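You operate a simulated robot arm through the tools that you are given. There is no shell and no other tool. Be economical: measure what you need, move in short steps, check, and stop when the job is done.

You are at the controls of a simulated robot arm. One attempt, no reset.

## Task
Program the orange thermostat to a 25 C floor limit.
Fine: lay it on the setter's pad, switch on, set the limit dial, press SAVE once, switch off, put the thermostat back where it stood. Leave the probe dial at 10 kOHM.

It is judged by the outcome, as a careful person would: the job done as asked, and still so three seconds after it is handed in. It fails if anything else is knocked over, pushed out of place, dropped, spilled or broken.

## Robot
A 7-joint arm with a two-finger parallel gripper, fixed in place. Base frame: the origin is at the foot of the arm, x ahead of it, y to its left, z up; the work surface is at about z = 0. Lengths are in m, angles in degrees, forces in N, time in s.
With the tool pointing down near the work surface it reaches from about 0.24 to 0.62 m from the base axis. Its first joint turns from -66.0 to 66.0 degrees. Payload 2.6 kg.
The tool frame sits at the grasp point between the pads (the TCP): z along the fingers, y along the line on which they close. The tips reach 0.03 m beyond it. The gripper opens to 0.094 m. The fingers are 0.028 m wide and 0.01 m thick; the gripper's body (0.05 by 0.096 m) begins 0.055 m behind the TCP.
Orientation is that of the tool frame in the base frame, as a unit quaternion [x, y, z, w]. With the fingers straight down and closing along the base's y, the tool's x points along the base's -x, its y along +y and its z along -z.

## Interface
- The arm moves only by the tool drive_tool. Its argument "rows" is a list of rows, each an object of numbers (a shift or turn left out is 0, a gripper value left out holds the last): "dx", "dy", "dz": the shift along the base's x, y, z in units of 25 mm (1.0 is 25 mm); "rx", "ry", "rz": the turn, a rotation vector about the base's x, y, z in units of 4 degrees (1.0 is 4 degrees); "hand": the finger opening in mm, from 0 to 94. In form: [{"dx": .., "dy": .., "dz": .., "rx": .., "ry": .., "rz": .., "hand": ..}, ...]. A call has 1 to 20 rows; each row shifts and turns the commanded pose from where the row before left it. A call with a number of a shift or a turn outside -1 to 1 is refused whole. Each row takes 0.2 s and may step no farther than 0.05 m and 8.6 degrees from the row before; otherwise, or with a gripper value out of range, the whole call is refused. Where a pose cannot be reached the arm comes as near as it can. A force on the tool above 40 N (or 10 N above the force at the start of the call, whichever is more), or a blocked arm, ends the call early, and 0.2 s more pass. The fingers move at their own pace (about 0.072 m/s each) and stop on an object; they squeeze with about 21 N. The grip force told is the motor's: it shows also when the fingers shut on nothing. Time passes only in rows, and 0.2 s behind the last, so rows that do not move let the fingers close. It gives the time, the measured TCP pose, the force on the tool (base axes), the opening and the grip force at its end, in the units of the frame above (readings bear some noise).
- Cameras (640 x 400 px; columns grow to the right, rows downward): "scene" is fixed at [0.0195, 0.4143, 0.5839]; the picture's right is [-0.91, -0.42, 0.00], its down [-0.17, 0.36, -0.92] and it looks along [0.39, -0.83, -0.40] (base axes); focal length 334 px, centre (320, 200). "wrist" rides on the gripper at [0.076, 0.014, -0.103] in the tool frame; the picture's right is [-0.18, 0.98, 0.00], its down [-0.75, -0.14, -0.64] and it looks along [-0.63, -0.12, 0.77] (tool axes); focal length 243 px, centre (320, 200). There is no depth. A picture from a camera that has moved, and an enlarged one, comes with that camera's place and axes in the base frame and with its lens.
- capture(camera): a new picture of that camera. It takes no simulated time.
- close_up(camera, box): a new picture of the part [left, top, right, bottom] of that camera's present view, enlarged. It takes no simulated time.
- hand_in(): hands the job in; it is judged then, once.

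Go step by step. Nothing tells you positions but the pictures and the camera data: compare them with the known pose of the tool, close in by small moves and look again before you grip or let go. The budget is 120 turns and 68 pictures, counting those below and the enlarged ones. Unless the task says otherwise, let go and move clear before handing in, and close with one line.

The tools are called after "Emit:" by a JSON object that holds its "fn" and its "kwargs". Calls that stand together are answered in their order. drive_tool: Moves the arm, as the interface text tells. Its arguments: {"type":"object","properties":{"rows":{"type":"array"}},"required":["rows"]} The other tools are called the same way: capture (camera) takes a picture; close_up (camera, box) takes an enlarged picture of a part of a camera's view; hand_in () hands the job in.

At the start:

```text
clock: 0.0
tool_pos: [0.227, -0.2861, 0.3704]
tool_rot: [-0.001, 1.0, 0.0, 0.0]
contact_force: [-0.6, -0.4, -0.3]
finger_gap: 0.094
grip_force: 0.1
```

scene: 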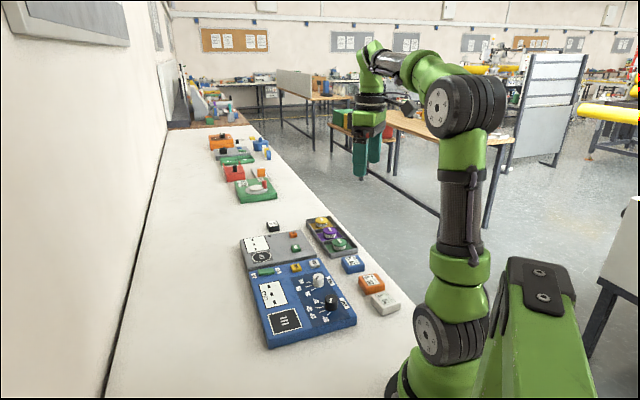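
wrist: 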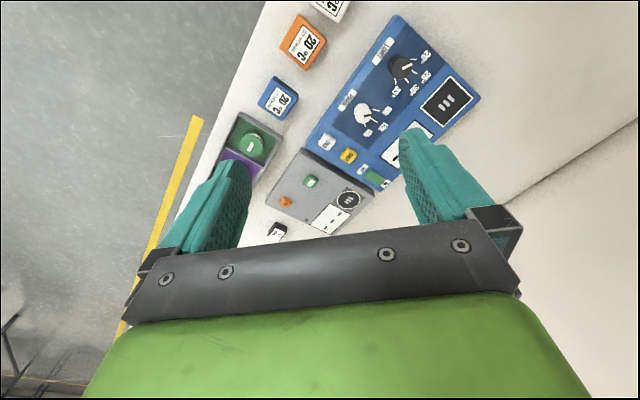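

I see a blue setter panel with two dials, a grey panel behind it, and orange, blue and white thermostats at its side. I'll enlarge both views to read the labels.

Emit:
{"fn": "close_up", "kwargs": {"camera": "scene", "box": [230, 205, 410, 355]}}

Emit:
{"fn": "close_up", "kwargs": {"camera": "wrist", "box": [220, 0, 500, 240]}}

```text
2.67 times, centred on (320, 280) of scene
camera zoom: at [0.0195, 0.4143, 0.5839], right [-0.91, -0.42, 0.0], down [-0.17, 0.36, -0.92], along [0.39, -0.83, -0.4], focal length 890 px, centre (320, -13)
```

zoom: 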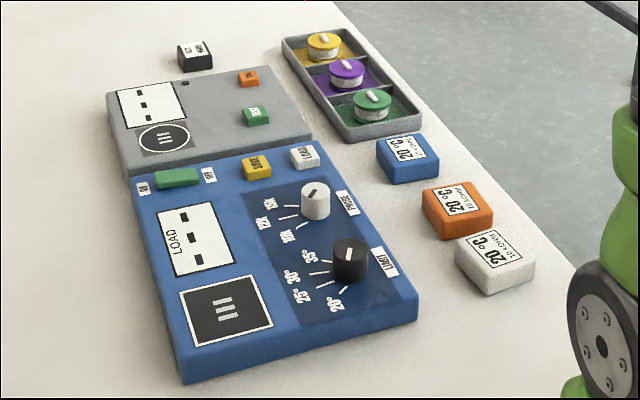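

```text
1.67 times, centred on (360, 120) of wrist
camera zoom: at [0.1509, -0.2728, 0.4733], right [0.18, 0.98, 0.0], down [0.75, -0.14, 0.64], along [0.63, -0.12, -0.77], focal length 404 px, centre (253, 333)
```

zoom: 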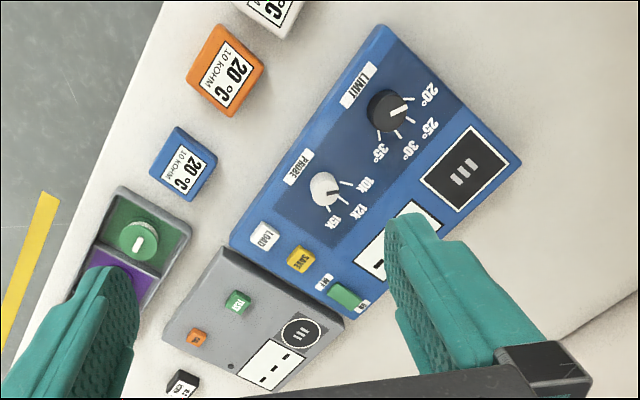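

The orange thermostat is near (0.20, -0.31), and the setter sits at about 45° with its pad near (0.335, -0.08). I'll turn the tool about -43° to line up with both, shift a little and look again.

Emit:
{"fn": "drive_tool", "kwargs": {"rows": [{"rz": -0.98, "dy": 0.4}, {"rz": -0.98, "dy": 0.4}, {"rz": -0.98, "dy": 0.4}, {"rz": -0.98, "dy": 0.4}, {"rz": -0.98, "dy": 0.4}, {"rz": -0.98, "dy": 0.4}, {"rz": -0.98, "dy": 0.4}, {"rz": -0.98, "dy": 0.4}, {"rz": -0.98, "dy": 0.4}, {"rz": -0.98, "dy": 0.4}, {"rz": -0.98}]}}

Emit:
{"fn": "capture", "kwargs": {"camera": "wrist"}}

```text
clock: 2.4
tool_pos: [0.2254, -0.1853, 0.3719]
tool_rot: [0.368, 0.93, 0.0, 0.0]
contact_force: [0.6, -0.4, -0.4]
finger_gap: 0.0942
grip_force: 0.0
```

```text
63 pictures are left
camera wrist: at [0.1811, -0.1239, 0.473], right [0.81, 0.59, 0.0], down [0.45, -0.62, 0.64], along [0.38, -0.52, -0.77], focal length 243 px, centre (320, 200)
```

wrist: 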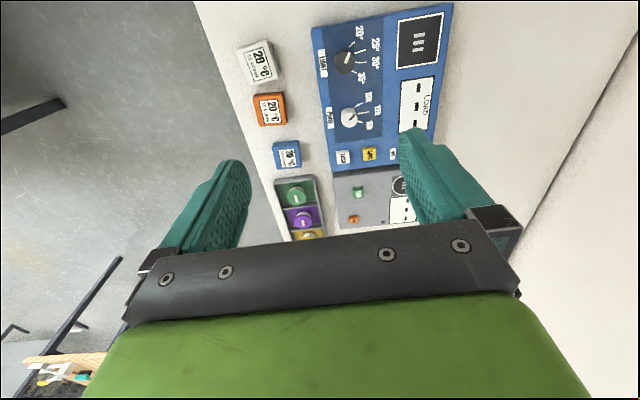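

The view now lines up with the setter and the row. I'll enlarge it for exact positions.

Emit:
{"fn": "close_up", "kwargs": {"camera": "wrist", "box": [230, 0, 470, 170]}}

Emit:
{"fn": "close_up", "kwargs": {"camera": "scene", "box": [245, 255, 365, 350]}}

Emit:
{"fn": "close_up", "kwargs": {"camera": "scene", "box": [330, 240, 420, 320]}}

```text
2.35 times, centred on (350, 85) of wrist
camera zoom: at [0.1811, -0.1239, 0.473], right [0.81, 0.59, 0.0], down [0.45, -0.62, 0.64], along [0.38, -0.52, -0.77], focal length 571 px, centre (249, 471)
```

zoom: 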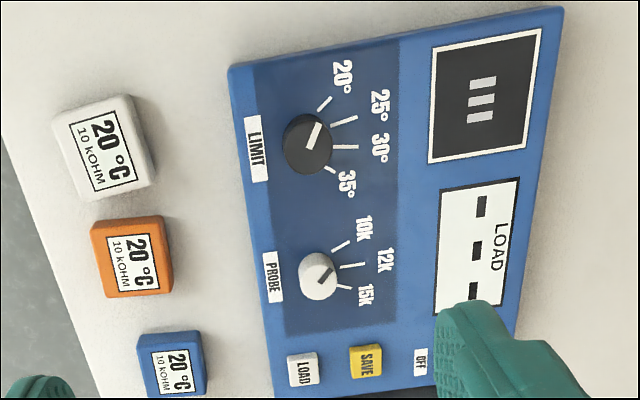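

```text
4.21 times, centred on (305, 302) of scene
camera zoom: at [0.0195, 0.4143, 0.5839], right [-0.91, -0.42, 0.0], down [-0.17, 0.36, -0.92], along [0.39, -0.83, -0.4], focal length 1405 px, centre (383, -232)
```

zoom: 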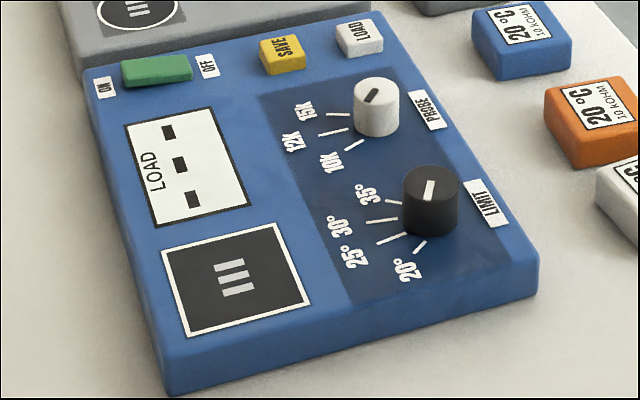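

```text
5.00 times, centred on (375, 280) of scene
camera zoom: at [0.0195, 0.4143, 0.5839], right [-0.91, -0.42, 0.0], down [-0.17, 0.36, -0.92], along [0.39, -0.83, -0.4], focal length 1669 px, centre (45, -200)
```

zoom: 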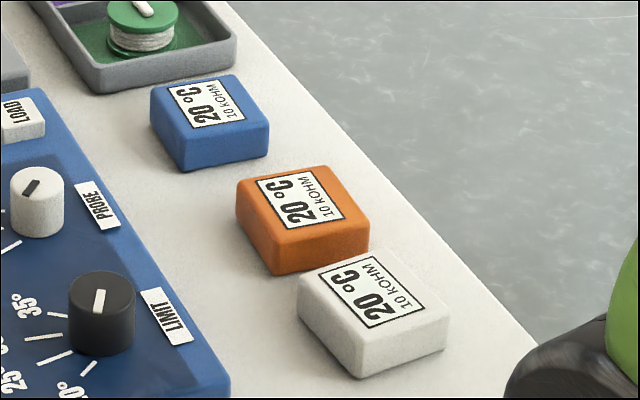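

The orange thermostat's top centre comes out at about (0.201, -0.304, 0.029) from both cameras. I'll move above it at z = 0.15 and check the alignment.

Emit:
{"fn": "drive_tool", "kwargs": {"rows": [{"dx": -0.099, "dy": -0.475, "dz": -0.888}, {"dx": -0.099, "dy": -0.475, "dz": -0.888}, {"dx": -0.099, "dy": -0.475, "dz": -0.888}, {"dx": -0.099, "dy": -0.475, "dz": -0.888}, {"dx": -0.099, "dy": -0.475, "dz": -0.888}, {"dx": -0.099, "dy": -0.475, "dz": -0.888}, {"dx": -0.099, "dy": -0.475, "dz": -0.888}, {"dx": -0.099, "dy": -0.475, "dz": -0.888}, {"dx": -0.099, "dy": -0.475, "dz": -0.888}, {"dx": -0.099, "dy": -0.475, "dz": -0.888}]}}

Emit:
{"fn": "capture", "kwargs": {"camera": "wrist"}}

Emit:
{"fn": "close_up", "kwargs": {"camera": "scene", "box": [300, 180, 460, 320]}}

```text
clock: 4.6
tool_pos: [0.201, -0.3039, 0.1486]
tool_rot: [0.367, 0.93, 0.0, 0.0]
contact_force: [-0.1, 0.1, -0.7]
finger_gap: 0.094
grip_force: 0.0
```

```text
59 pictures are left
camera wrist: at [0.156, -0.2423, 0.2503], right [0.81, 0.59, 0.0], down [0.45, -0.62, 0.64], along [0.38, -0.52, -0.77], focal length 243 px, centre (320, 200)
```

wrist: 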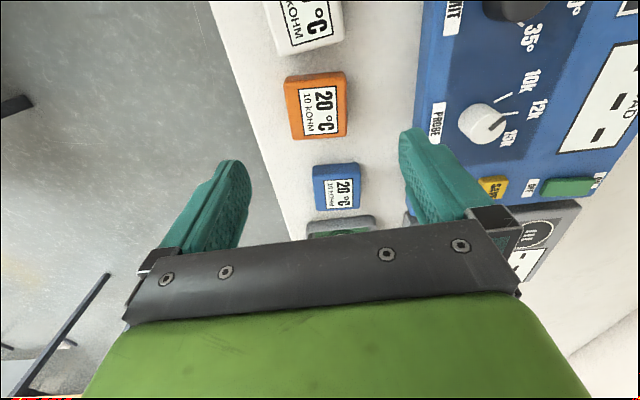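

```text
2.86 times, centred on (380, 250) of scene
camera zoom: at [0.0195, 0.4143, 0.5839], right [-0.91, -0.42, 0.0], down [-0.17, 0.36, -0.92], along [0.39, -0.83, -0.4], focal length 954 px, centre (149, 57)
```

zoom: 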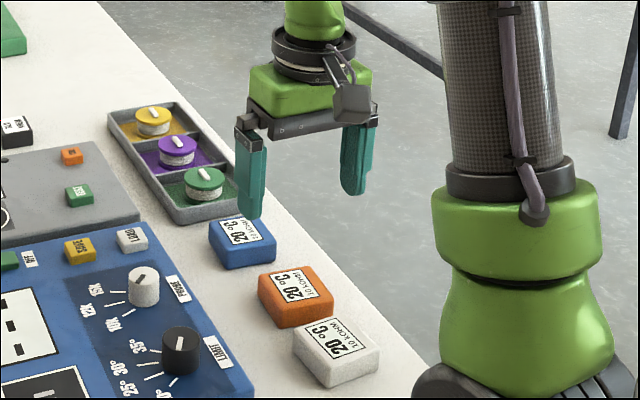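

The tool is well centred and within 1–2° of the thermostat. I'll descend and grip.

Emit:
{"fn": "drive_tool", "kwargs": {"rows": [{"dz": -0.9}, {"dz": -0.9}, {"dz": -0.9}, {"dz": -0.9}, {"dz": -0.9}, {}]}}

Emit:
{"fn": "close_up", "kwargs": {"camera": "scene", "box": [310, 220, 430, 320]}}

Emit:
{"fn": "capture", "kwargs": {"camera": "wrist"}}

```text
clock: 6.0
tool_pos: [0.204, -0.3037, 0.035]
tool_rot: [0.369, 0.929, 0.0, 0.0]
contact_force: [0.1, 0.5, -0.5]
finger_gap: 0.0942
grip_force: 0.1
```

```text
4.00 times, centred on (370, 270) of scene
camera zoom: at [0.0195, 0.4143, 0.5839], right [-0.91, -0.42, 0.0], down [-0.17, 0.36, -0.92], along [0.39, -0.83, -0.4], focal length 1335 px, centre (120, -80)
```

zoom: 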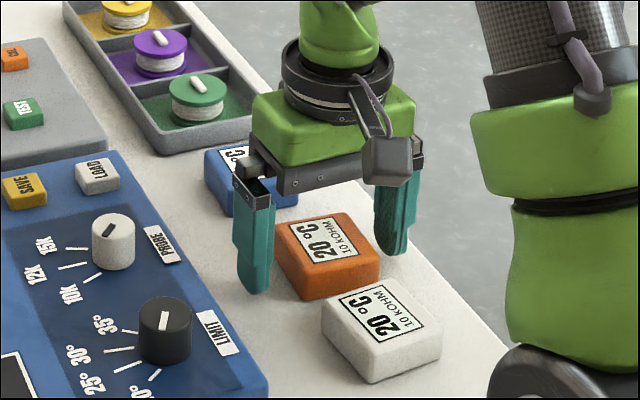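

```text
56 pictures are left
camera wrist: at [0.1569, -0.2425, 0.1375], right [0.81, 0.59, 0.0], down [0.45, -0.62, 0.64], along [0.38, -0.52, -0.77], focal length 243 px, centre (320, 200)
```

wrist: 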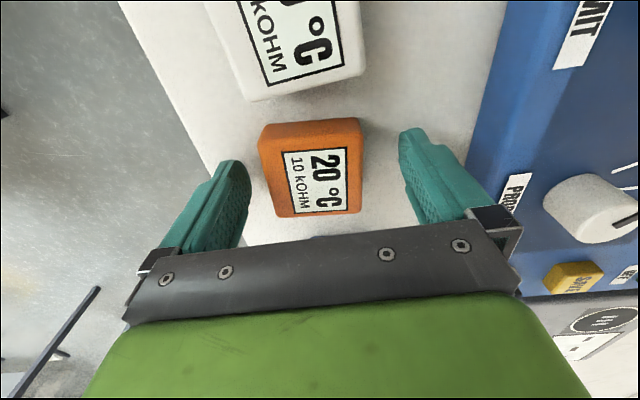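

The fingers straddle it. I'll shift about 4 mm to centre, then close.

Emit:
{"fn": "drive_tool", "kwargs": {"rows": [{"dx": -0.12, "dy": 0.11}, {"hand": 30}, {"hand": 30}, {"hand": 30}, {}, {}]}}

Emit:
{"fn": "capture", "kwargs": {"camera": "wrist"}}

```text
clock: 7.4
tool_pos: [0.2002, -0.3027, 0.0366]
tool_rot: [0.367, 0.93, 0.001, -0.001]
contact_force: [-0.4, -0.1, 4.7]
finger_gap: 0.0554
grip_force: 21.0
```

```text
55 pictures are left
camera wrist: at [0.154, -0.2404, 0.1388], right [0.81, 0.59, 0.0], down [0.45, -0.62, 0.64], along [0.38, -0.52, -0.77], focal length 243 px, centre (320, 200)
```

wrist: 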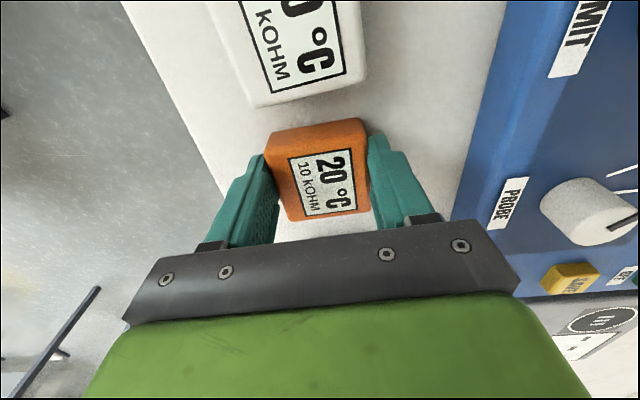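

The thermostat is held. I'll lift it and carry it over the pad at about (0.3345, -0.078), then look before lowering.

Emit:
{"fn": "drive_tool", "kwargs": {"rows": [{"dz": 0.93}, {"dz": 0.93}, {"dz": 0.93}, {"dz": 0.93}, {"dz": 0.94}, {"dz": 0.94}, {"dx": 0.541, "dy": 0.897, "rz": -0.06}, {"dx": 0.541, "dy": 0.897, "rz": -0.06}, {"dx": 0.541, "dy": 0.897, "rz": -0.06}, {"dx": 0.541, "dy": 0.897, "rz": -0.06}, {"dx": 0.541, "dy": 0.897, "rz": -0.06}, {"dx": 0.541, "dy": 0.897, "rz": -0.06}, {"dx": 0.541, "dy": 0.897, "rz": -0.06}, {"dx": 0.541, "dy": 0.897, "rz": -0.06}, {"dx": 0.541, "dy": 0.897, "rz": -0.06}, {"dx": 0.541, "dy": 0.897, "rz": -0.06}, {}]}}

Emit:
{"fn": "capture", "kwargs": {"camera": "wrist"}}

Emit:
{"fn": "close_up", "kwargs": {"camera": "scene", "box": [230, 190, 400, 350]}}

```text
clock: 11.0
tool_pos: [0.3352, -0.0785, 0.1761]
tool_rot: [0.388, 0.922, 0.0, 0.0]
contact_force: [0.1, -0.2, 0.1]
finger_gap: 0.0299
grip_force: 0.2
```

```text
54 pictures are left
camera wrist: at [0.2911, -0.0144, 0.2784], right [0.83, 0.56, 0.0], down [0.43, -0.64, 0.64], along [0.36, -0.53, -0.77], focal length 243 px, centre (320, 200)
```

wrist: 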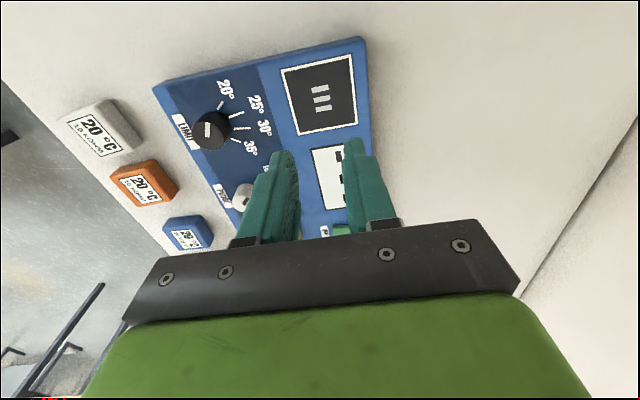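

```text
2.50 times, centred on (315, 270) of scene
camera zoom: at [0.0195, 0.4143, 0.5839], right [-0.91, -0.42, 0.0], down [-0.17, 0.36, -0.92], along [0.39, -0.83, -0.4], focal length 834 px, centre (332, 25)
```

zoom: 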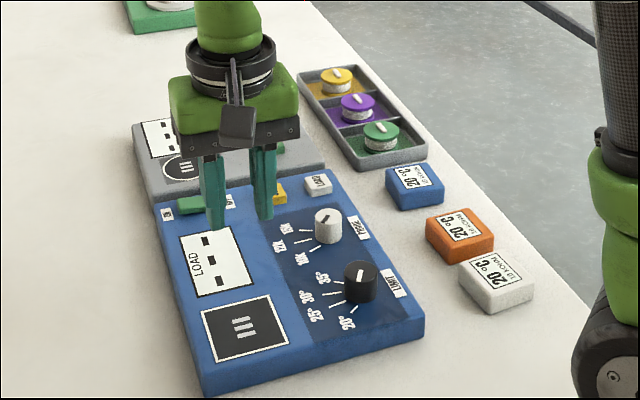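

The thermostat slipped out at lift-off and appears to be standing near its place, so nothing fell far. I'll look closely at it.

Emit:
{"fn": "close_up", "kwargs": {"camera": "scene", "box": [330, 240, 420, 320]}}

Emit:
{"fn": "close_up", "kwargs": {"camera": "wrist", "box": [50, 80, 230, 260]}}

```text
5.00 times, centred on (375, 280) of scene
camera zoom: at [0.0195, 0.4143, 0.5839], right [-0.91, -0.42, 0.0], down [-0.17, 0.36, -0.92], along [0.39, -0.83, -0.4], focal length 1669 px, centre (45, -200)
```

zoom: 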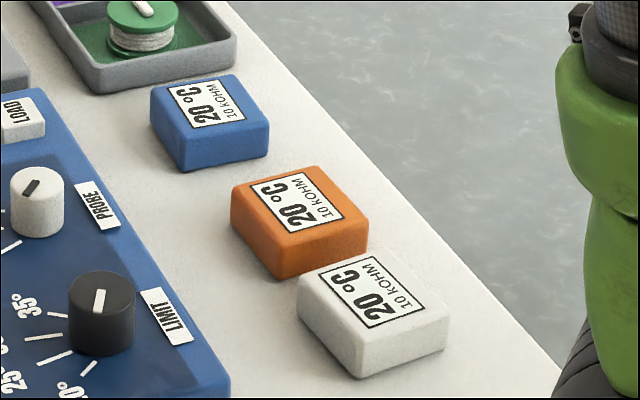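

```text
2.22 times, centred on (140, 170) of wrist
camera zoom: at [0.2911, -0.0144, 0.2784], right [0.83, 0.56, 0.0], down [0.43, -0.64, 0.64], along [0.36, -0.53, -0.77], focal length 539 px, centre (720, 267)
```

zoom: 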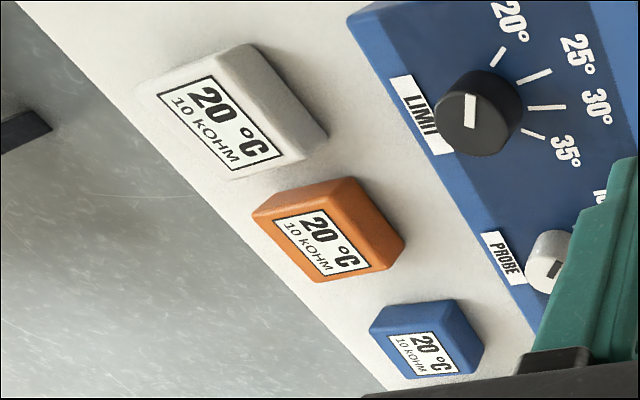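

The thermostat turned about 5° but stayed in place, undamaged; my grip was on the finger tips only. I'll go back, grip deeper and lift slowly.

Emit:
{"fn": "drive_tool", "kwargs": {"rows": [{"dx": -0.54, "dy": -0.902, "rz": 0.06, "hand": 94}, {"dx": -0.54, "dy": -0.902, "rz": 0.06}, {"dx": -0.54, "dy": -0.902, "rz": 0.06}, {"dx": -0.54, "dy": -0.902, "rz": 0.06}, {"dx": -0.54, "dy": -0.902, "rz": 0.06}, {"dx": -0.54, "dy": -0.902, "rz": 0.06}, {"dx": -0.54, "dy": -0.902, "rz": 0.06}, {"dx": -0.54, "dy": -0.902, "rz": 0.06}, {"dx": -0.54, "dy": -0.902, "rz": 0.06}, {"dx": -0.54, "dy": -0.902, "rz": 0.06}, {}, {"dz": -0.95}, {"dz": -0.95}, {"dz": -0.95}, {"dz": -0.95}, {"dz": -0.95}, {"dz": -0.5}, {"dz": -0.5}, {}]}}

Emit:
{"fn": "capture", "kwargs": {"camera": "wrist"}}

Emit:
{"fn": "close_up", "kwargs": {"camera": "scene", "box": [330, 240, 420, 320]}}

```text
clock: 15.0
tool_pos: [0.1991, -0.3061, 0.0305]
tool_rot: [0.367, 0.93, 0.0, 0.0]
contact_force: [-0.4, -0.8, -0.7]
finger_gap: 0.0938
grip_force: 0.0
```

```text
50 pictures are left
camera wrist: at [0.1526, -0.2445, 0.1331], right [0.81, 0.59, 0.0], down [0.45, -0.62, 0.64], along [0.38, -0.52, -0.77], focal length 243 px, centre (320, 200)
```

wrist: 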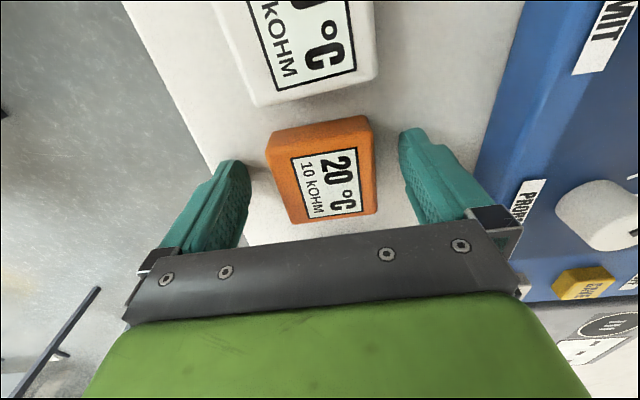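

```text
5.00 times, centred on (375, 280) of scene
camera zoom: at [0.0195, 0.4143, 0.5839], right [-0.91, -0.42, 0.0], down [-0.17, 0.36, -0.92], along [0.39, -0.83, -0.4], focal length 1669 px, centre (45, -200)
```

zoom: 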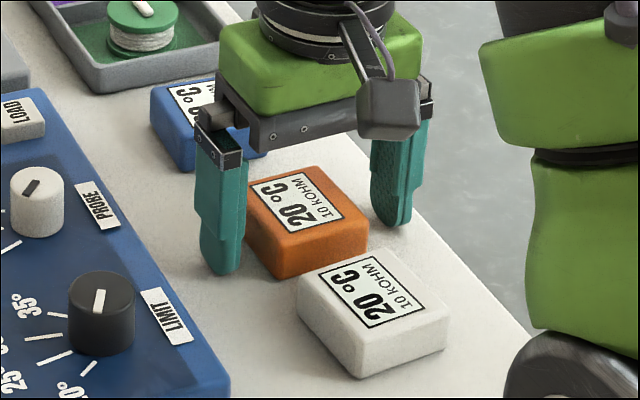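

It's aligned and centred. I'll close fully, let the grip settle and lift slowly.

Emit:
{"fn": "drive_tool", "kwargs": {"rows": [{"hand": 0}, {"hand": 0}, {}, {}, {}, {}, {"dz": 0.1}, {"dz": 0.15}, {"dz": 0.2}, {"dz": 0.2}, {"dz": 0.2}]}}

Emit:
{"fn": "close_up", "kwargs": {"camera": "scene", "box": [330, 220, 420, 320]}}

```text
clock: 17.4
tool_pos: [0.2009, -0.3046, 0.0529]
tool_rot: [0.368, 0.93, 0.0, 0.0]
contact_force: [1.2, -0.4, -0.2]
finger_gap: 0.0553
grip_force: 21.0
```

```text
4.00 times, centred on (375, 270) of scene
camera zoom: at [0.0195, 0.4143, 0.5839], right [-0.91, -0.42, 0.0], down [-0.17, 0.36, -0.92], along [0.39, -0.83, -0.4], focal length 1335 px, centre (100, -80)
```

zoom: 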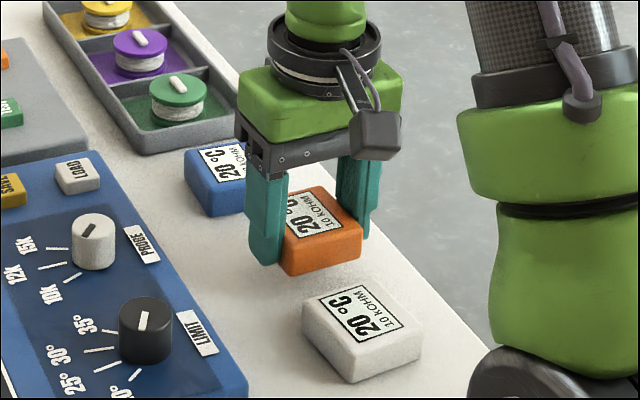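

It's held now. I'll lift gently and carry it over the pad.

Emit:
{"fn": "drive_tool", "kwargs": {"rows": [{"dz": 0.3}, {"dz": 0.5}, {"dz": 0.5}, {"dz": 0.5}, {"dz": 0.5}, {"dz": 0.5}, {"dz": 0.5}, {"dz": 0.5}, {"dz": 0.4}, {"dz": 0.2}, {}]}}

Emit:
{"fn": "drive_tool", "kwargs": {"rows": [{"dx": 0.15, "dy": 0.25}, {"dx": 0.3, "dy": 0.5}, {"dx": 0.33, "dy": 0.55}, {"dx": 0.33, "dy": 0.55, "rz": -0.05}, {"dx": 0.33, "dy": 0.55, "rz": -0.05}, {"dx": 0.33, "dy": 0.55, "rz": -0.05}, {"dx": 0.33, "dy": 0.55, "rz": -0.05}, {"dx": 0.33, "dy": 0.55, "rz": -0.05}, {"dx": 0.33, "dy": 0.55, "rz": -0.05}, {"dx": 0.33, "dy": 0.55, "rz": -0.05}, {"dx": 0.33, "dy": 0.55, "rz": -0.05}, {"dx": 0.33, "dy": 0.55, "rz": -0.05}, {"dx": 0.33, "dy": 0.55, "rz": -0.05}, {"dx": 0.33, "dy": 0.55, "rz": -0.05}, {"dx": 0.33, "dy": 0.55, "rz": -0.05}, {"dx": 0.33, "dy": 0.55}, {"dx": 0.33, "dy": 0.55}, {"dx": 0.0, "dy": 0.02}, {}]}}

Emit:
{"fn": "capture", "kwargs": {"camera": "wrist"}}

Emit:
{"fn": "close_up", "kwargs": {"camera": "scene", "box": [230, 190, 400, 350]}}

```text
clock: 19.8
tool_pos: [0.1986, -0.3051, 0.1631]
tool_rot: [0.367, 0.93, 0.0, -0.001]
contact_force: [-0.2, -0.1, -0.9]
finger_gap: 0.0555
grip_force: 21.1
```

```text
clock: 23.8
tool_pos: [0.3354, -0.0797, 0.1633]
tool_rot: [0.386, 0.922, 0.0, -0.001]
contact_force: [0.3, -0.7, -1.0]
finger_gap: 0.0557
grip_force: 20.4
```

```text
47 pictures are left
camera wrist: at [0.2913, -0.0151, 0.2658], right [0.83, 0.56, 0.0], down [0.43, -0.64, 0.64], along [0.36, -0.53, -0.77], focal length 243 px, centre (320, 200)
```

wrist: 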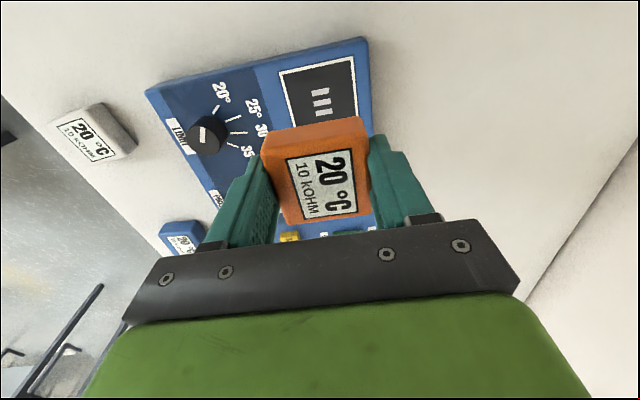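

```text
2.50 times, centred on (315, 270) of scene
camera zoom: at [0.0195, 0.4143, 0.5839], right [-0.91, -0.42, 0.0], down [-0.17, 0.36, -0.92], along [0.39, -0.83, -0.4], focal length 834 px, centre (332, 25)
```

zoom: 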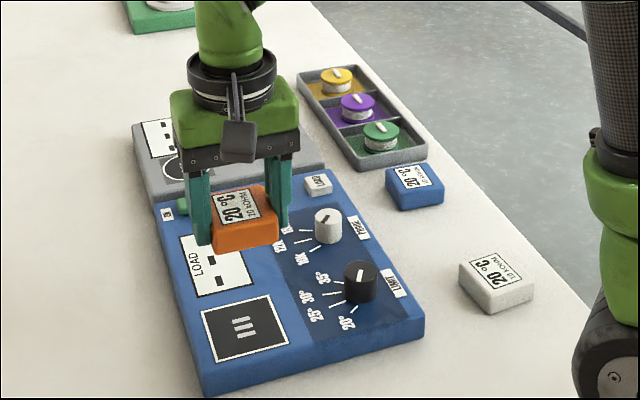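

It's held above the pad. I'll lower to about 2 cm above it and check.

Emit:
{"fn": "drive_tool", "kwargs": {"rows": [{"dz": -0.3}, {"dz": -0.5}, {"dz": -0.5}, {"dz": -0.5}, {"dz": -0.5}, {"dz": -0.5}, {"dz": -0.2}, {}]}}

Emit:
{"fn": "capture", "kwargs": {"camera": "wrist"}}

Emit:
{"fn": "close_up", "kwargs": {"camera": "scene", "box": [240, 250, 370, 350]}}

```text
clock: 25.6
tool_pos: [0.3332, -0.0767, 0.0885]
tool_rot: [0.388, 0.922, 0.0, 0.001]
contact_force: [-0.3, 0.2, -0.7]
finger_gap: 0.0552
grip_force: 20.8
```

```text
45 pictures are left
camera wrist: at [0.2902, -0.0146, 0.1903], right [0.83, 0.56, 0.0], down [0.43, -0.64, 0.64], along [0.36, -0.53, -0.77], focal length 243 px, centre (320, 200)
```

wrist: 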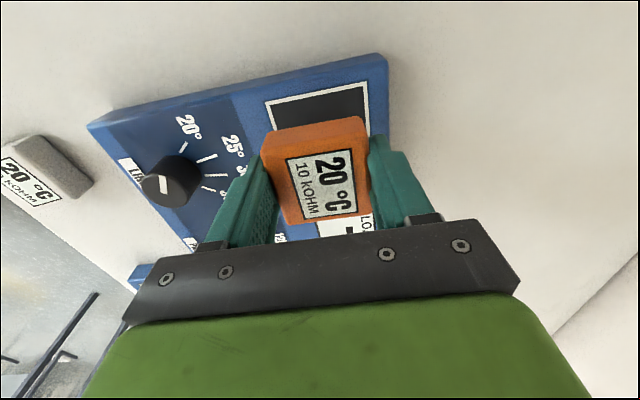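

```text
4.00 times, centred on (305, 300) of scene
camera zoom: at [0.0195, 0.4143, 0.5839], right [-0.91, -0.42, 0.0], down [-0.17, 0.36, -0.92], along [0.39, -0.83, -0.4], focal length 1335 px, centre (380, -200)
```

zoom: 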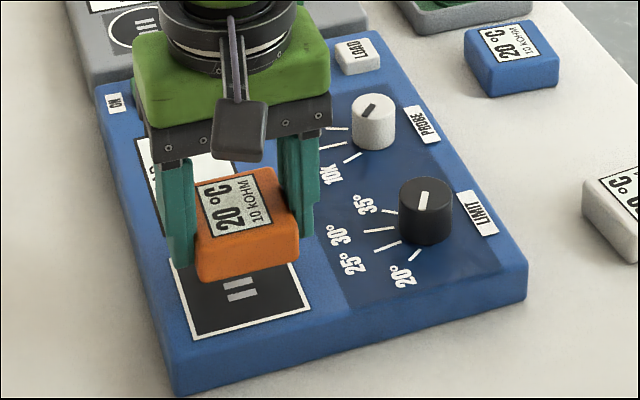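

I'll go a bit lower and check the alignment against the pad frame.

Emit:
{"fn": "drive_tool", "kwargs": {"rows": [{"dz": -0.3}, {"dz": -0.3}, {}]}}

Emit:
{"fn": "close_up", "kwargs": {"camera": "wrist", "box": [220, 40, 420, 240]}}

Emit:
{"fn": "close_up", "kwargs": {"camera": "scene", "box": [250, 280, 340, 350]}}

```text
clock: 26.4
tool_pos: [0.333, -0.078, 0.0727]
tool_rot: [0.387, 0.922, -0.001, 0.0]
contact_force: [0.0, 0.0, -0.6]
finger_gap: 0.0553
grip_force: 20.9
```

```text
2.00 times, centred on (320, 140) of wrist
camera zoom: at [0.2898, -0.0149, 0.1749], right [0.83, 0.56, 0.0], down [0.43, -0.64, 0.64], along [0.36, -0.53, -0.77], focal length 485 px, centre (320, 320)
```

zoom: 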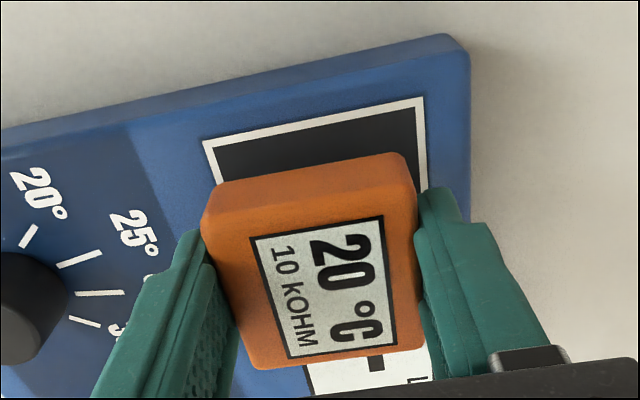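

```text
5.71 times, centred on (295, 315) of scene
camera zoom: at [0.0195, 0.4143, 0.5839], right [-0.91, -0.42, 0.0], down [-0.17, 0.36, -0.92], along [0.39, -0.83, -0.4], focal length 1907 px, centre (463, -457)
```

zoom: 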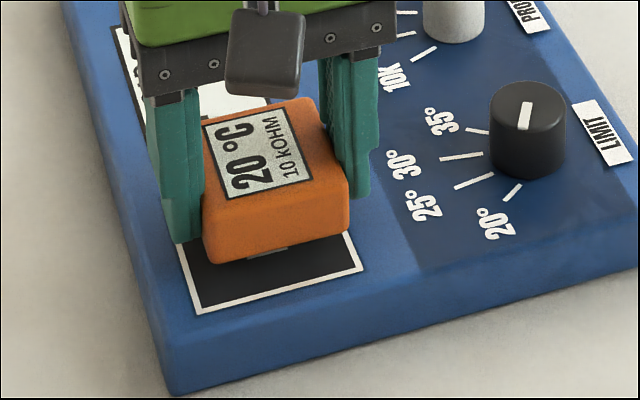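

I'll lower a few more millimetres, until it is nearly touching, and compare again.

Emit:
{"fn": "drive_tool", "kwargs": {"rows": [{"dz": -0.2}, {}]}}

Emit:
{"fn": "close_up", "kwargs": {"camera": "scene", "box": [250, 280, 340, 350]}}

```text
clock: 27.0
tool_pos: [0.3324, -0.0782, 0.0688]
tool_rot: [0.389, 0.921, 0.0, 0.0]
contact_force: [-0.1, -0.1, -0.7]
finger_gap: 0.0554
grip_force: 21.0
```

```text
5.71 times, centred on (295, 315) of scene
camera zoom: at [0.0195, 0.4143, 0.5839], right [-0.91, -0.42, 0.0], down [-0.17, 0.36, -0.92], along [0.39, -0.83, -0.4], focal length 1907 px, centre (463, -457)
```

zoom: 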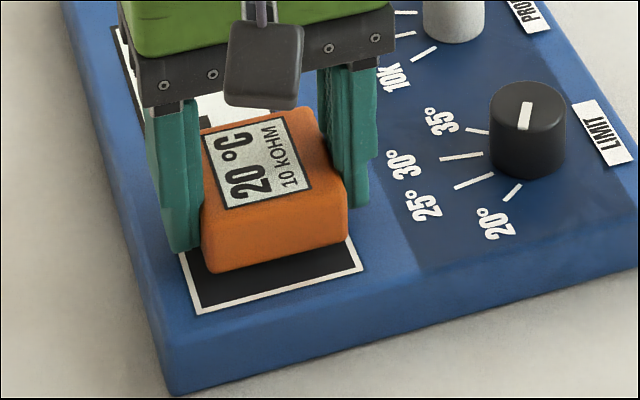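

Emit:
{"fn": "drive_tool", "kwargs": {"rows": [{"dz": -0.16}, {}]}}

Emit:
{"fn": "drive_tool", "kwargs": {"rows": [{"dz": -0.12}, {}]}}

Emit:
{"fn": "close_up", "kwargs": {"camera": "scene", "box": [250, 280, 340, 350]}}

```text
clock: 27.6
tool_pos: [0.3335, -0.0776, 0.0638]
tool_rot: [0.387, 0.922, 0.0, 0.0]
contact_force: [0.0, -0.2, -1.8]
finger_gap: 0.0555
grip_force: 20.6
```

```text
clock: 28.2
tool_pos: [0.334, -0.0774, 0.0617]
tool_rot: [0.387, 0.922, 0.0, 0.001]
contact_force: [-0.2, 0.5, -2.2]
finger_gap: 0.0553
grip_force: 20.9
```

```text
5.71 times, centred on (295, 315) of scene
camera zoom: at [0.0195, 0.4143, 0.5839], right [-0.91, -0.42, 0.0], down [-0.17, 0.36, -0.92], along [0.39, -0.83, -0.4], focal length 1907 px, centre (463, -457)
```

zoom: 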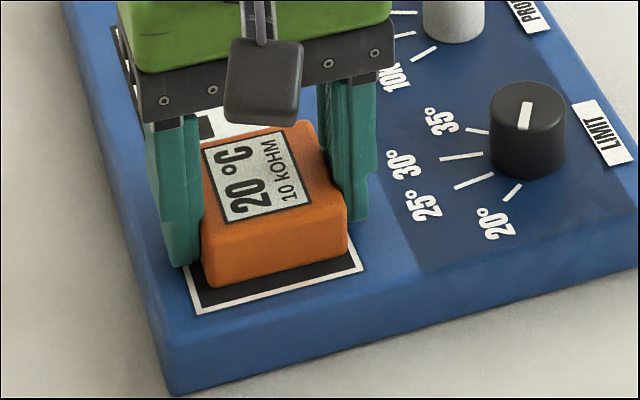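

It is nearly down but about 7 mm short of centre. I'll shift toward the pad's near edge, turn it slightly and settle.

Emit:
{"fn": "drive_tool", "kwargs": {"rows": [{"dz": 0.08}, {"dx": -0.1, "dy": 0.1, "rz": 0.2}, {"dx": -0.08, "dy": 0.1, "rz": 0.2}, {"dz": -0.12}, {}]}}

Emit:
{"fn": "drive_tool", "kwargs": {"rows": [{"dz": -0.08}, {}]}}

Emit:
{"fn": "close_up", "kwargs": {"camera": "scene", "box": [250, 280, 340, 350]}}

```text
clock: 29.4
tool_pos: [0.3289, -0.0733, 0.0618]
tool_rot: [0.374, 0.927, 0.0, 0.0]
contact_force: [-0.1, 0.3, 0.7]
finger_gap: 0.0553
grip_force: 21.3
```

```text
clock: 29.9
tool_pos: [0.3292, -0.0748, 0.0607]
tool_rot: [0.375, 0.927, 0.001, 0.001]
contact_force: [-0.8, -1.0, 3.9]
finger_gap: 0.0554
grip_force: 20.8
stopped in row 2: the force on the tool passed its limit (the readings are from after the stop); the commanded pose is now the measured one
```

```text
5.71 times, centred on (295, 315) of scene
camera zoom: at [0.0195, 0.4143, 0.5838], right [-0.91, -0.42, 0.0], down [-0.17, 0.36, -0.92], along [0.39, -0.83, -0.4], focal length 1907 px, centre (463, -457)
```

zoom: 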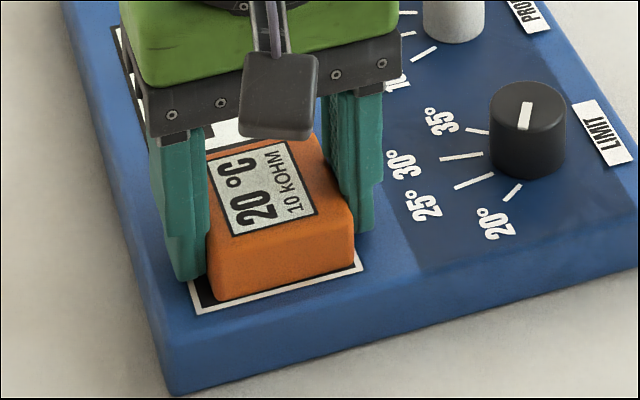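

It's touching the pad, inside the frame. I'll make a 2.5 mm sideways correction and release.

Emit:
{"fn": "drive_tool", "kwargs": {"rows": [{"dz": 0.06}, {"dx": 0.07, "dy": 0.07}, {"dz": -0.03}, {}, {"hand": 75}, {"hand": 75}, {}]}}

Emit:
{"fn": "close_up", "kwargs": {"camera": "scene", "box": [250, 280, 340, 350]}}

```text
clock: 31.6
tool_pos: [0.3302, -0.0721, 0.0613]
tool_rot: [0.376, 0.927, 0.001, 0.0]
contact_force: [0.5, 0.3, 0.3]
finger_gap: 0.075
grip_force: 0.1
```

```text
5.71 times, centred on (295, 315) of scene
camera zoom: at [0.0195, 0.4143, 0.5839], right [-0.91, -0.42, 0.0], down [-0.17, 0.36, -0.92], along [0.39, -0.83, -0.4], focal length 1907 px, centre (463, -457)
```

zoom: 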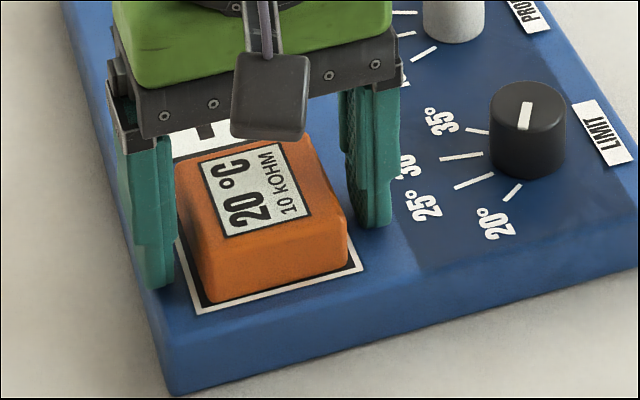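

It sits in the pad frame. I'll rise and move over toward the switch for a good look at it.

Emit:
{"fn": "drive_tool", "kwargs": {"rows": [{"dz": 0.8}, {"dz": 0.8}, {"dz": 0.8}, {"dz": 0.8}, {"dz": 0.8}, {"dz": 0.8}, {"dz": 0.8}, {"dz": 0.8}, {"hand": 0}, {}, {}]}}

Emit:
{"fn": "capture", "kwargs": {"camera": "wrist"}}

Emit:
{"fn": "close_up", "kwargs": {"camera": "scene", "box": [240, 240, 330, 310]}}

```text
clock: 34.0
tool_pos: [0.3306, -0.0725, 0.2214]
tool_rot: [0.376, 0.927, 0.001, 0.0]
contact_force: [0.7, -0.3, -0.6]
finger_gap: 0.0002
grip_force: 21.1
```

```text
37 pictures are left
camera wrist: at [0.2851, -0.0104, 0.3234], right [0.82, 0.58, 0.0], down [0.44, -0.63, 0.64], along [0.37, -0.52, -0.77], focal length 243 px, centre (320, 200)
```

wrist: 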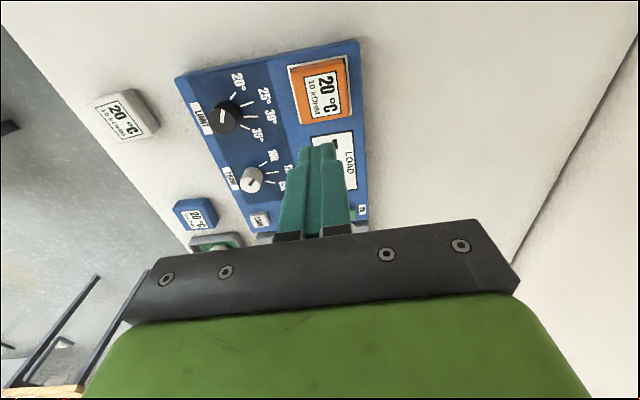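

```text
5.71 times, centred on (285, 275) of scene
camera zoom: at [0.0195, 0.4143, 0.5839], right [-0.91, -0.42, 0.0], down [-0.17, 0.36, -0.92], along [0.39, -0.83, -0.4], focal length 1907 px, centre (520, -229)
```

zoom: 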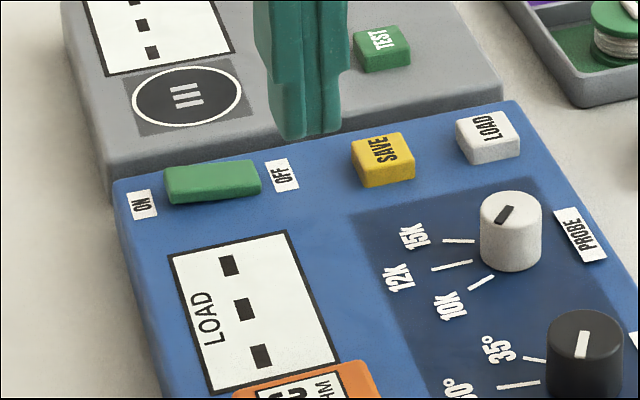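

The rocker's OFF end is pressed now, so I need to push its ON end. I'll move above the rocker with closed fingers and check with the wrist camera.

Emit:
{"fn": "drive_tool", "kwargs": {"rows": [{"dx": 0.72, "dy": -0.7, "dz": -0.2}, {"dx": 0.72, "dy": -0.7, "dz": -0.2}, {"dx": 0.72, "dy": -0.7, "dz": -0.2}, {"dx": 0.72, "dy": -0.7, "dz": -0.2}, {"dx": 0.72, "dy": -0.7, "dz": -0.2}, {"dx": 0.72, "dy": -0.7, "dz": -0.2}, {"dx": 0.72, "dy": -0.7, "dz": -0.2}, {"dx": 0.72, "dy": -0.7, "dz": -0.2}, {}]}}

Emit:
{"fn": "close_up", "kwargs": {"camera": "wrist", "box": [170, 20, 450, 220]}}

```text
clock: 36.0
tool_pos: [0.4734, -0.2121, 0.1824]
tool_rot: [0.375, 0.927, 0.001, 0.001]
contact_force: [0.0, -0.3, 0.4]
finger_gap: 0.0
grip_force: 20.6
```

```text
2.00 times, centred on (310, 120) of wrist
camera zoom: at [0.4289, -0.1497, 0.2841], right [0.82, 0.58, 0.0], down [0.44, -0.63, 0.64], along [0.37, -0.52, -0.77], focal length 485 px, centre (340, 360)
```

zoom: 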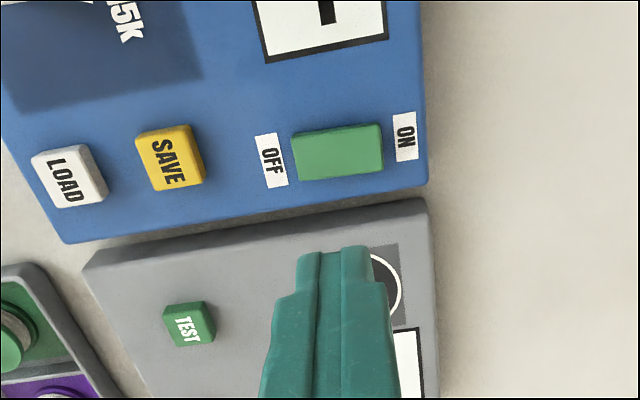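

The ON end of the rocker is near (0.481, -0.201). I'll move above it and descend to just over it.

Emit:
{"fn": "drive_tool", "kwargs": {"rows": [{"dx": 0.3, "dy": 0.46}, {"dz": -0.8}, {"dz": -0.8}, {"dz": -0.8}, {"dz": -0.8}, {"dz": -0.8}, {}]}}

Emit:
{"fn": "close_up", "kwargs": {"camera": "wrist", "box": [220, 80, 420, 220]}}

Emit:
{"fn": "close_up", "kwargs": {"camera": "scene", "box": [235, 230, 325, 300]}}

```text
clock: 37.5
tool_pos: [0.4826, -0.2, 0.0801]
tool_rot: [0.376, 0.927, 0.001, 0.001]
contact_force: [-0.1, 0.2, -0.4]
finger_gap: 0.0
grip_force: 21.5
```

```text
2.86 times, centred on (320, 150) of wrist
camera zoom: at [0.4368, -0.1374, 0.1826], right [0.82, 0.58, 0.0], down [0.44, -0.63, 0.64], along [0.37, -0.52, -0.77], focal length 693 px, centre (320, 343)
```

zoom: 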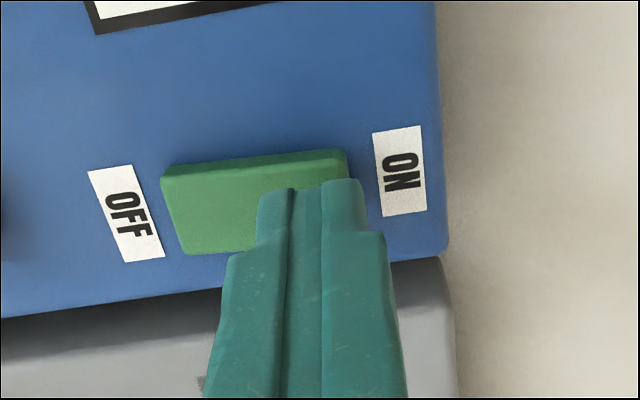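

```text
5.71 times, centred on (280, 265) of scene
camera zoom: at [0.0195, 0.4143, 0.5839], right [-0.91, -0.42, 0.0], down [-0.17, 0.36, -0.92], along [0.39, -0.83, -0.4], focal length 1907 px, centre (549, -171)
```

zoom: 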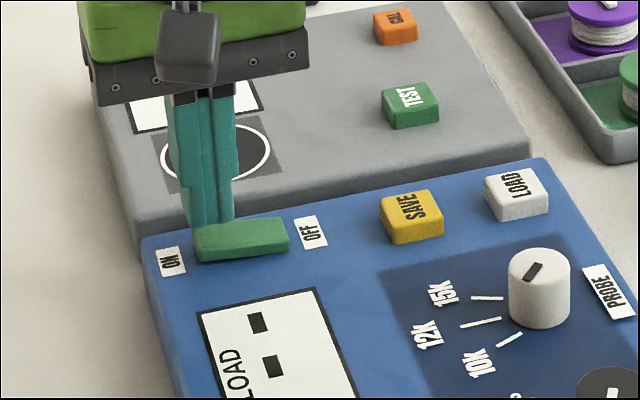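

The tip is right over the ON end. I'll press down in small steps.

Emit:
{"fn": "drive_tool", "kwargs": {"rows": [{"dz": -0.16}, {"dz": -0.12}, {"dz": -0.12}, {"dz": -0.12}, {}]}}

Emit:
{"fn": "close_up", "kwargs": {"camera": "scene", "box": [235, 230, 325, 300]}}

```text
clock: 38.8
tool_pos: [0.4816, -0.1998, 0.0689]
tool_rot: [0.375, 0.927, 0.0, 0.001]
contact_force: [0.0, 0.9, 1.4]
finger_gap: 0.0
grip_force: 21.0
```

```text
5.71 times, centred on (280, 265) of scene
camera zoom: at [0.0195, 0.4143, 0.5838], right [-0.91, -0.42, 0.0], down [-0.17, 0.36, -0.92], along [0.39, -0.83, -0.4], focal length 1907 px, centre (549, -171)
```

zoom: 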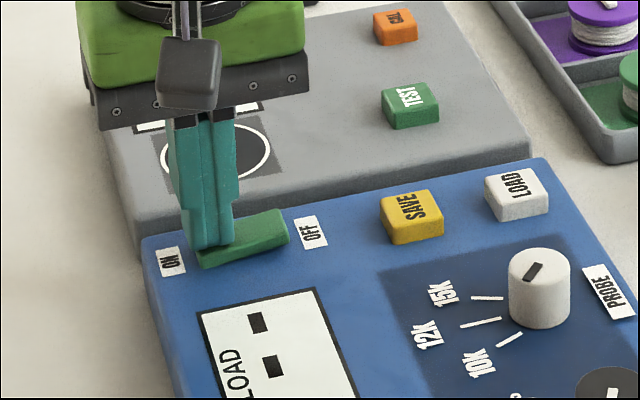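

The rocker appears to have tipped to ON. I'll lift off and check that it stays there.

Emit:
{"fn": "drive_tool", "kwargs": {"rows": [{"dz": 0.5}, {"dz": 0.9}, {"dz": 0.9}, {"dz": 0.9}, {"dz": 0.8}, {}]}}

Emit:
{"fn": "close_up", "kwargs": {"camera": "scene", "box": [240, 245, 360, 340]}}

```text
clock: 40.1
tool_pos: [0.4823, -0.2, 0.1688]
tool_rot: [0.376, 0.927, 0.0, 0.001]
contact_force: [0.0, -0.1, -0.7]
finger_gap: 0.0001
grip_force: 21.4
```

```text
4.21 times, centred on (300, 292) of scene
camera zoom: at [0.0195, 0.4143, 0.5839], right [-0.91, -0.42, 0.0], down [-0.17, 0.36, -0.92], along [0.39, -0.83, -0.4], focal length 1405 px, centre (404, -190)
```

zoom: 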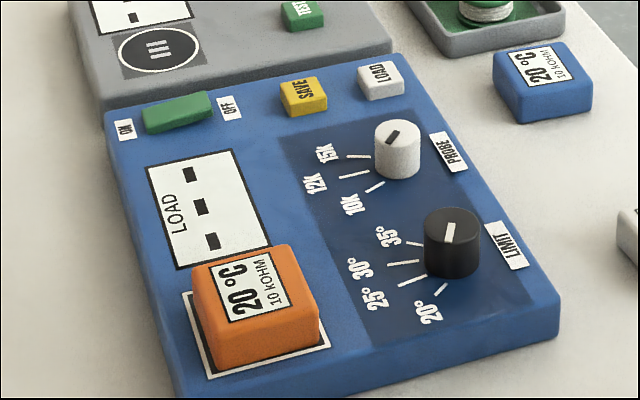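

The switch is ON. Now I'll move above the LIMIT dial with the fingers partly open and measure it.

Emit:
{"fn": "drive_tool", "kwargs": {"rows": [{"dx": -0.9, "dy": 0.15, "hand": 70}, {"dx": -0.9, "dy": 0.15}, {"dx": -0.9, "dy": 0.15}, {"dx": -0.9, "dy": 0.15}, {"dx": -0.9, "dy": 0.15}, {"dx": -0.9, "dy": 0.15}, {"dx": -0.9, "dy": 0.15}, {"dx": -0.9, "dy": 0.15}, {"dx": -0.9, "dy": 0.15}, {"dx": -0.9, "dy": 0.15}, {}]}}

Emit:
{"fn": "close_up", "kwargs": {"camera": "wrist", "box": [220, 20, 420, 160]}}

```text
clock: 42.5
tool_pos: [0.2573, -0.1632, 0.1693]
tool_rot: [0.376, 0.927, 0.001, 0.0]
contact_force: [-0.5, -0.7, 0.5]
finger_gap: 0.0701
grip_force: 0.0
```

```text
2.86 times, centred on (320, 90) of wrist
camera zoom: at [0.2117, -0.0999, 0.2709], right [0.82, 0.58, 0.0], down [0.44, -0.63, 0.64], along [0.37, -0.52, -0.77], focal length 693 px, centre (320, 514)
```

zoom: 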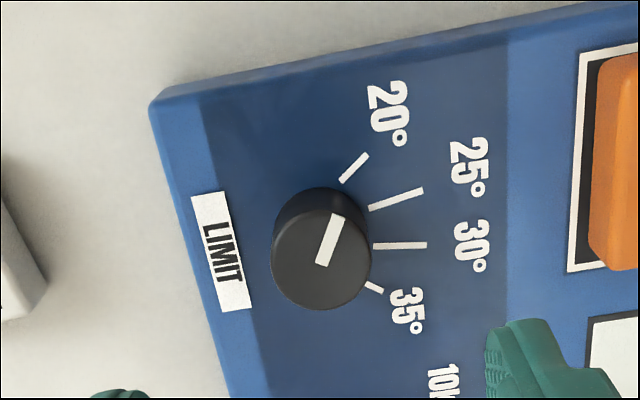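

The LIMIT dial's axis is about (0.257, -0.164), right under the tool. The pointer is at 20 and the 25 tick is about 36° clockwise, so I'll descend around the knob.

Emit:
{"fn": "drive_tool", "kwargs": {"rows": [{"dz": -0.8}, {"dz": -0.8}, {"dz": -0.8}, {"dz": -0.8}, {"dz": -0.8}, {"dz": -0.1}, {}]}}

Emit:
{"fn": "capture", "kwargs": {"camera": "wrist"}}

Emit:
{"fn": "close_up", "kwargs": {"camera": "scene", "box": [290, 255, 380, 325]}}

```text
clock: 44.1
tool_pos: [0.2575, -0.1625, 0.0657]
tool_rot: [0.376, 0.927, 0.001, 0.0]
contact_force: [-0.2, -0.1, 0.6]
finger_gap: 0.0701
grip_force: 0.1
```

```text
29 pictures are left
camera wrist: at [0.2122, -0.1005, 0.1674], right [0.82, 0.58, 0.0], down [0.44, -0.63, 0.64], along [0.37, -0.52, -0.77], focal length 243 px, centre (320, 200)
```

wrist: 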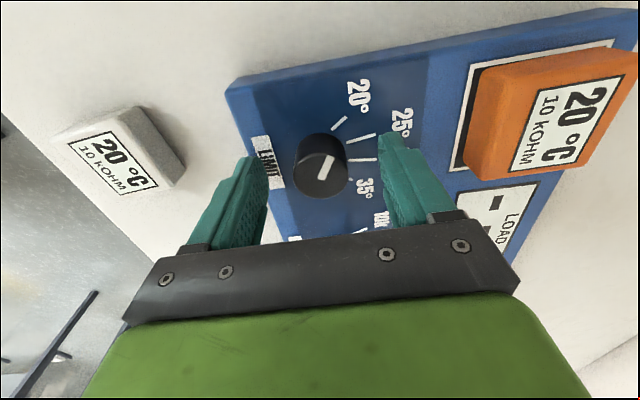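

```text
5.71 times, centred on (335, 290) of scene
camera zoom: at [0.0195, 0.4143, 0.5839], right [-0.91, -0.42, 0.0], down [-0.17, 0.36, -0.92], along [0.39, -0.83, -0.4], focal length 1907 px, centre (234, -314)
```

zoom: 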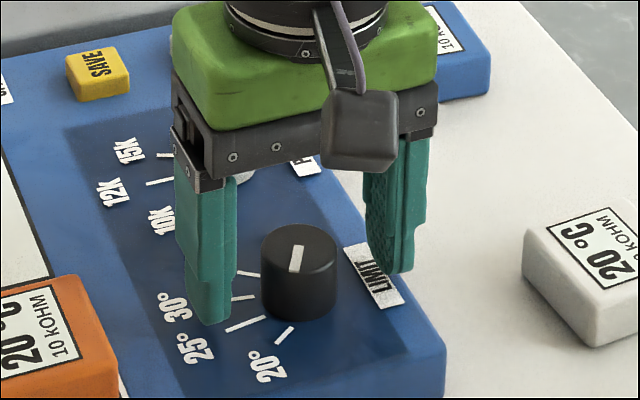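

The knob is centred between the fingers. I'll close on it, wait, then turn 36° clockwise.

Emit:
{"fn": "drive_tool", "kwargs": {"rows": [{"hand": 20}, {}, {}, {}, {}]}}

Emit:
{"fn": "drive_tool", "kwargs": {"rows": [{"rz": -0.5}, {"rz": -0.75}, {"rz": -0.75}, {"rz": -0.75}, {"rz": -0.75}, {"rz": -0.75}, {"rz": -0.75}, {"rz": -0.75}, {"rz": -0.75}, {"rz": -0.75}, {"rz": -0.75}, {"rz": -0.75}, {"rz": -0.25}, {}]}}

Emit:
{"fn": "close_up", "kwargs": {"camera": "scene", "box": [290, 255, 380, 325]}}

Emit:
{"fn": "capture", "kwargs": {"camera": "wrist"}}

```text
clock: 45.4
tool_pos: [0.2583, -0.1636, 0.0655]
tool_rot: [0.375, 0.927, 0.001, -0.001]
contact_force: [3.4, 0.9, -5.0]
finger_gap: 0.0314
grip_force: 44.6
```

```text
clock: 48.4
tool_pos: [0.2584, -0.1624, 0.067]
tool_rot: [0.643, 0.766, 0.001, 0.001]
contact_force: [9.8, 1.1, -7.4]
finger_gap: 0.0312
grip_force: 45.4
```

```text
5.71 times, centred on (335, 290) of scene
camera zoom: at [0.0195, 0.4143, 0.5838], right [-0.91, -0.42, 0.0], down [-0.17, 0.36, -0.92], along [0.39, -0.83, -0.4], focal length 1907 px, centre (234, -314)
```

zoom: 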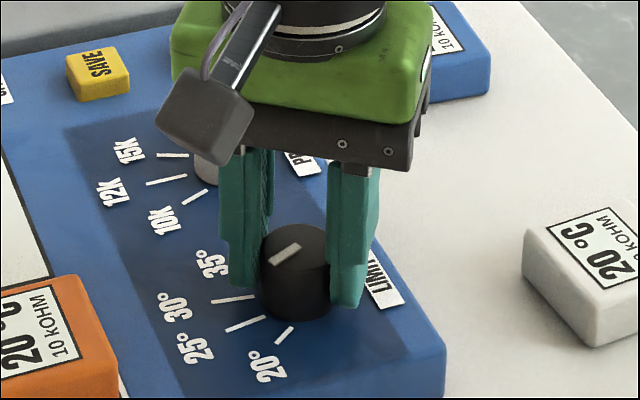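

```text
26 pictures are left
camera wrist: at [0.2584, -0.0854, 0.1683], right [1.0, -0.01, 0.0], down [-0.01, -0.77, 0.64], along [-0.01, -0.64, -0.77], focal length 243 px, centre (320, 200)
```

wrist: 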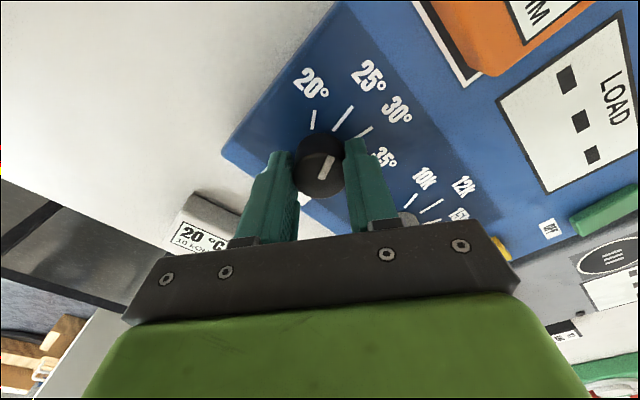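

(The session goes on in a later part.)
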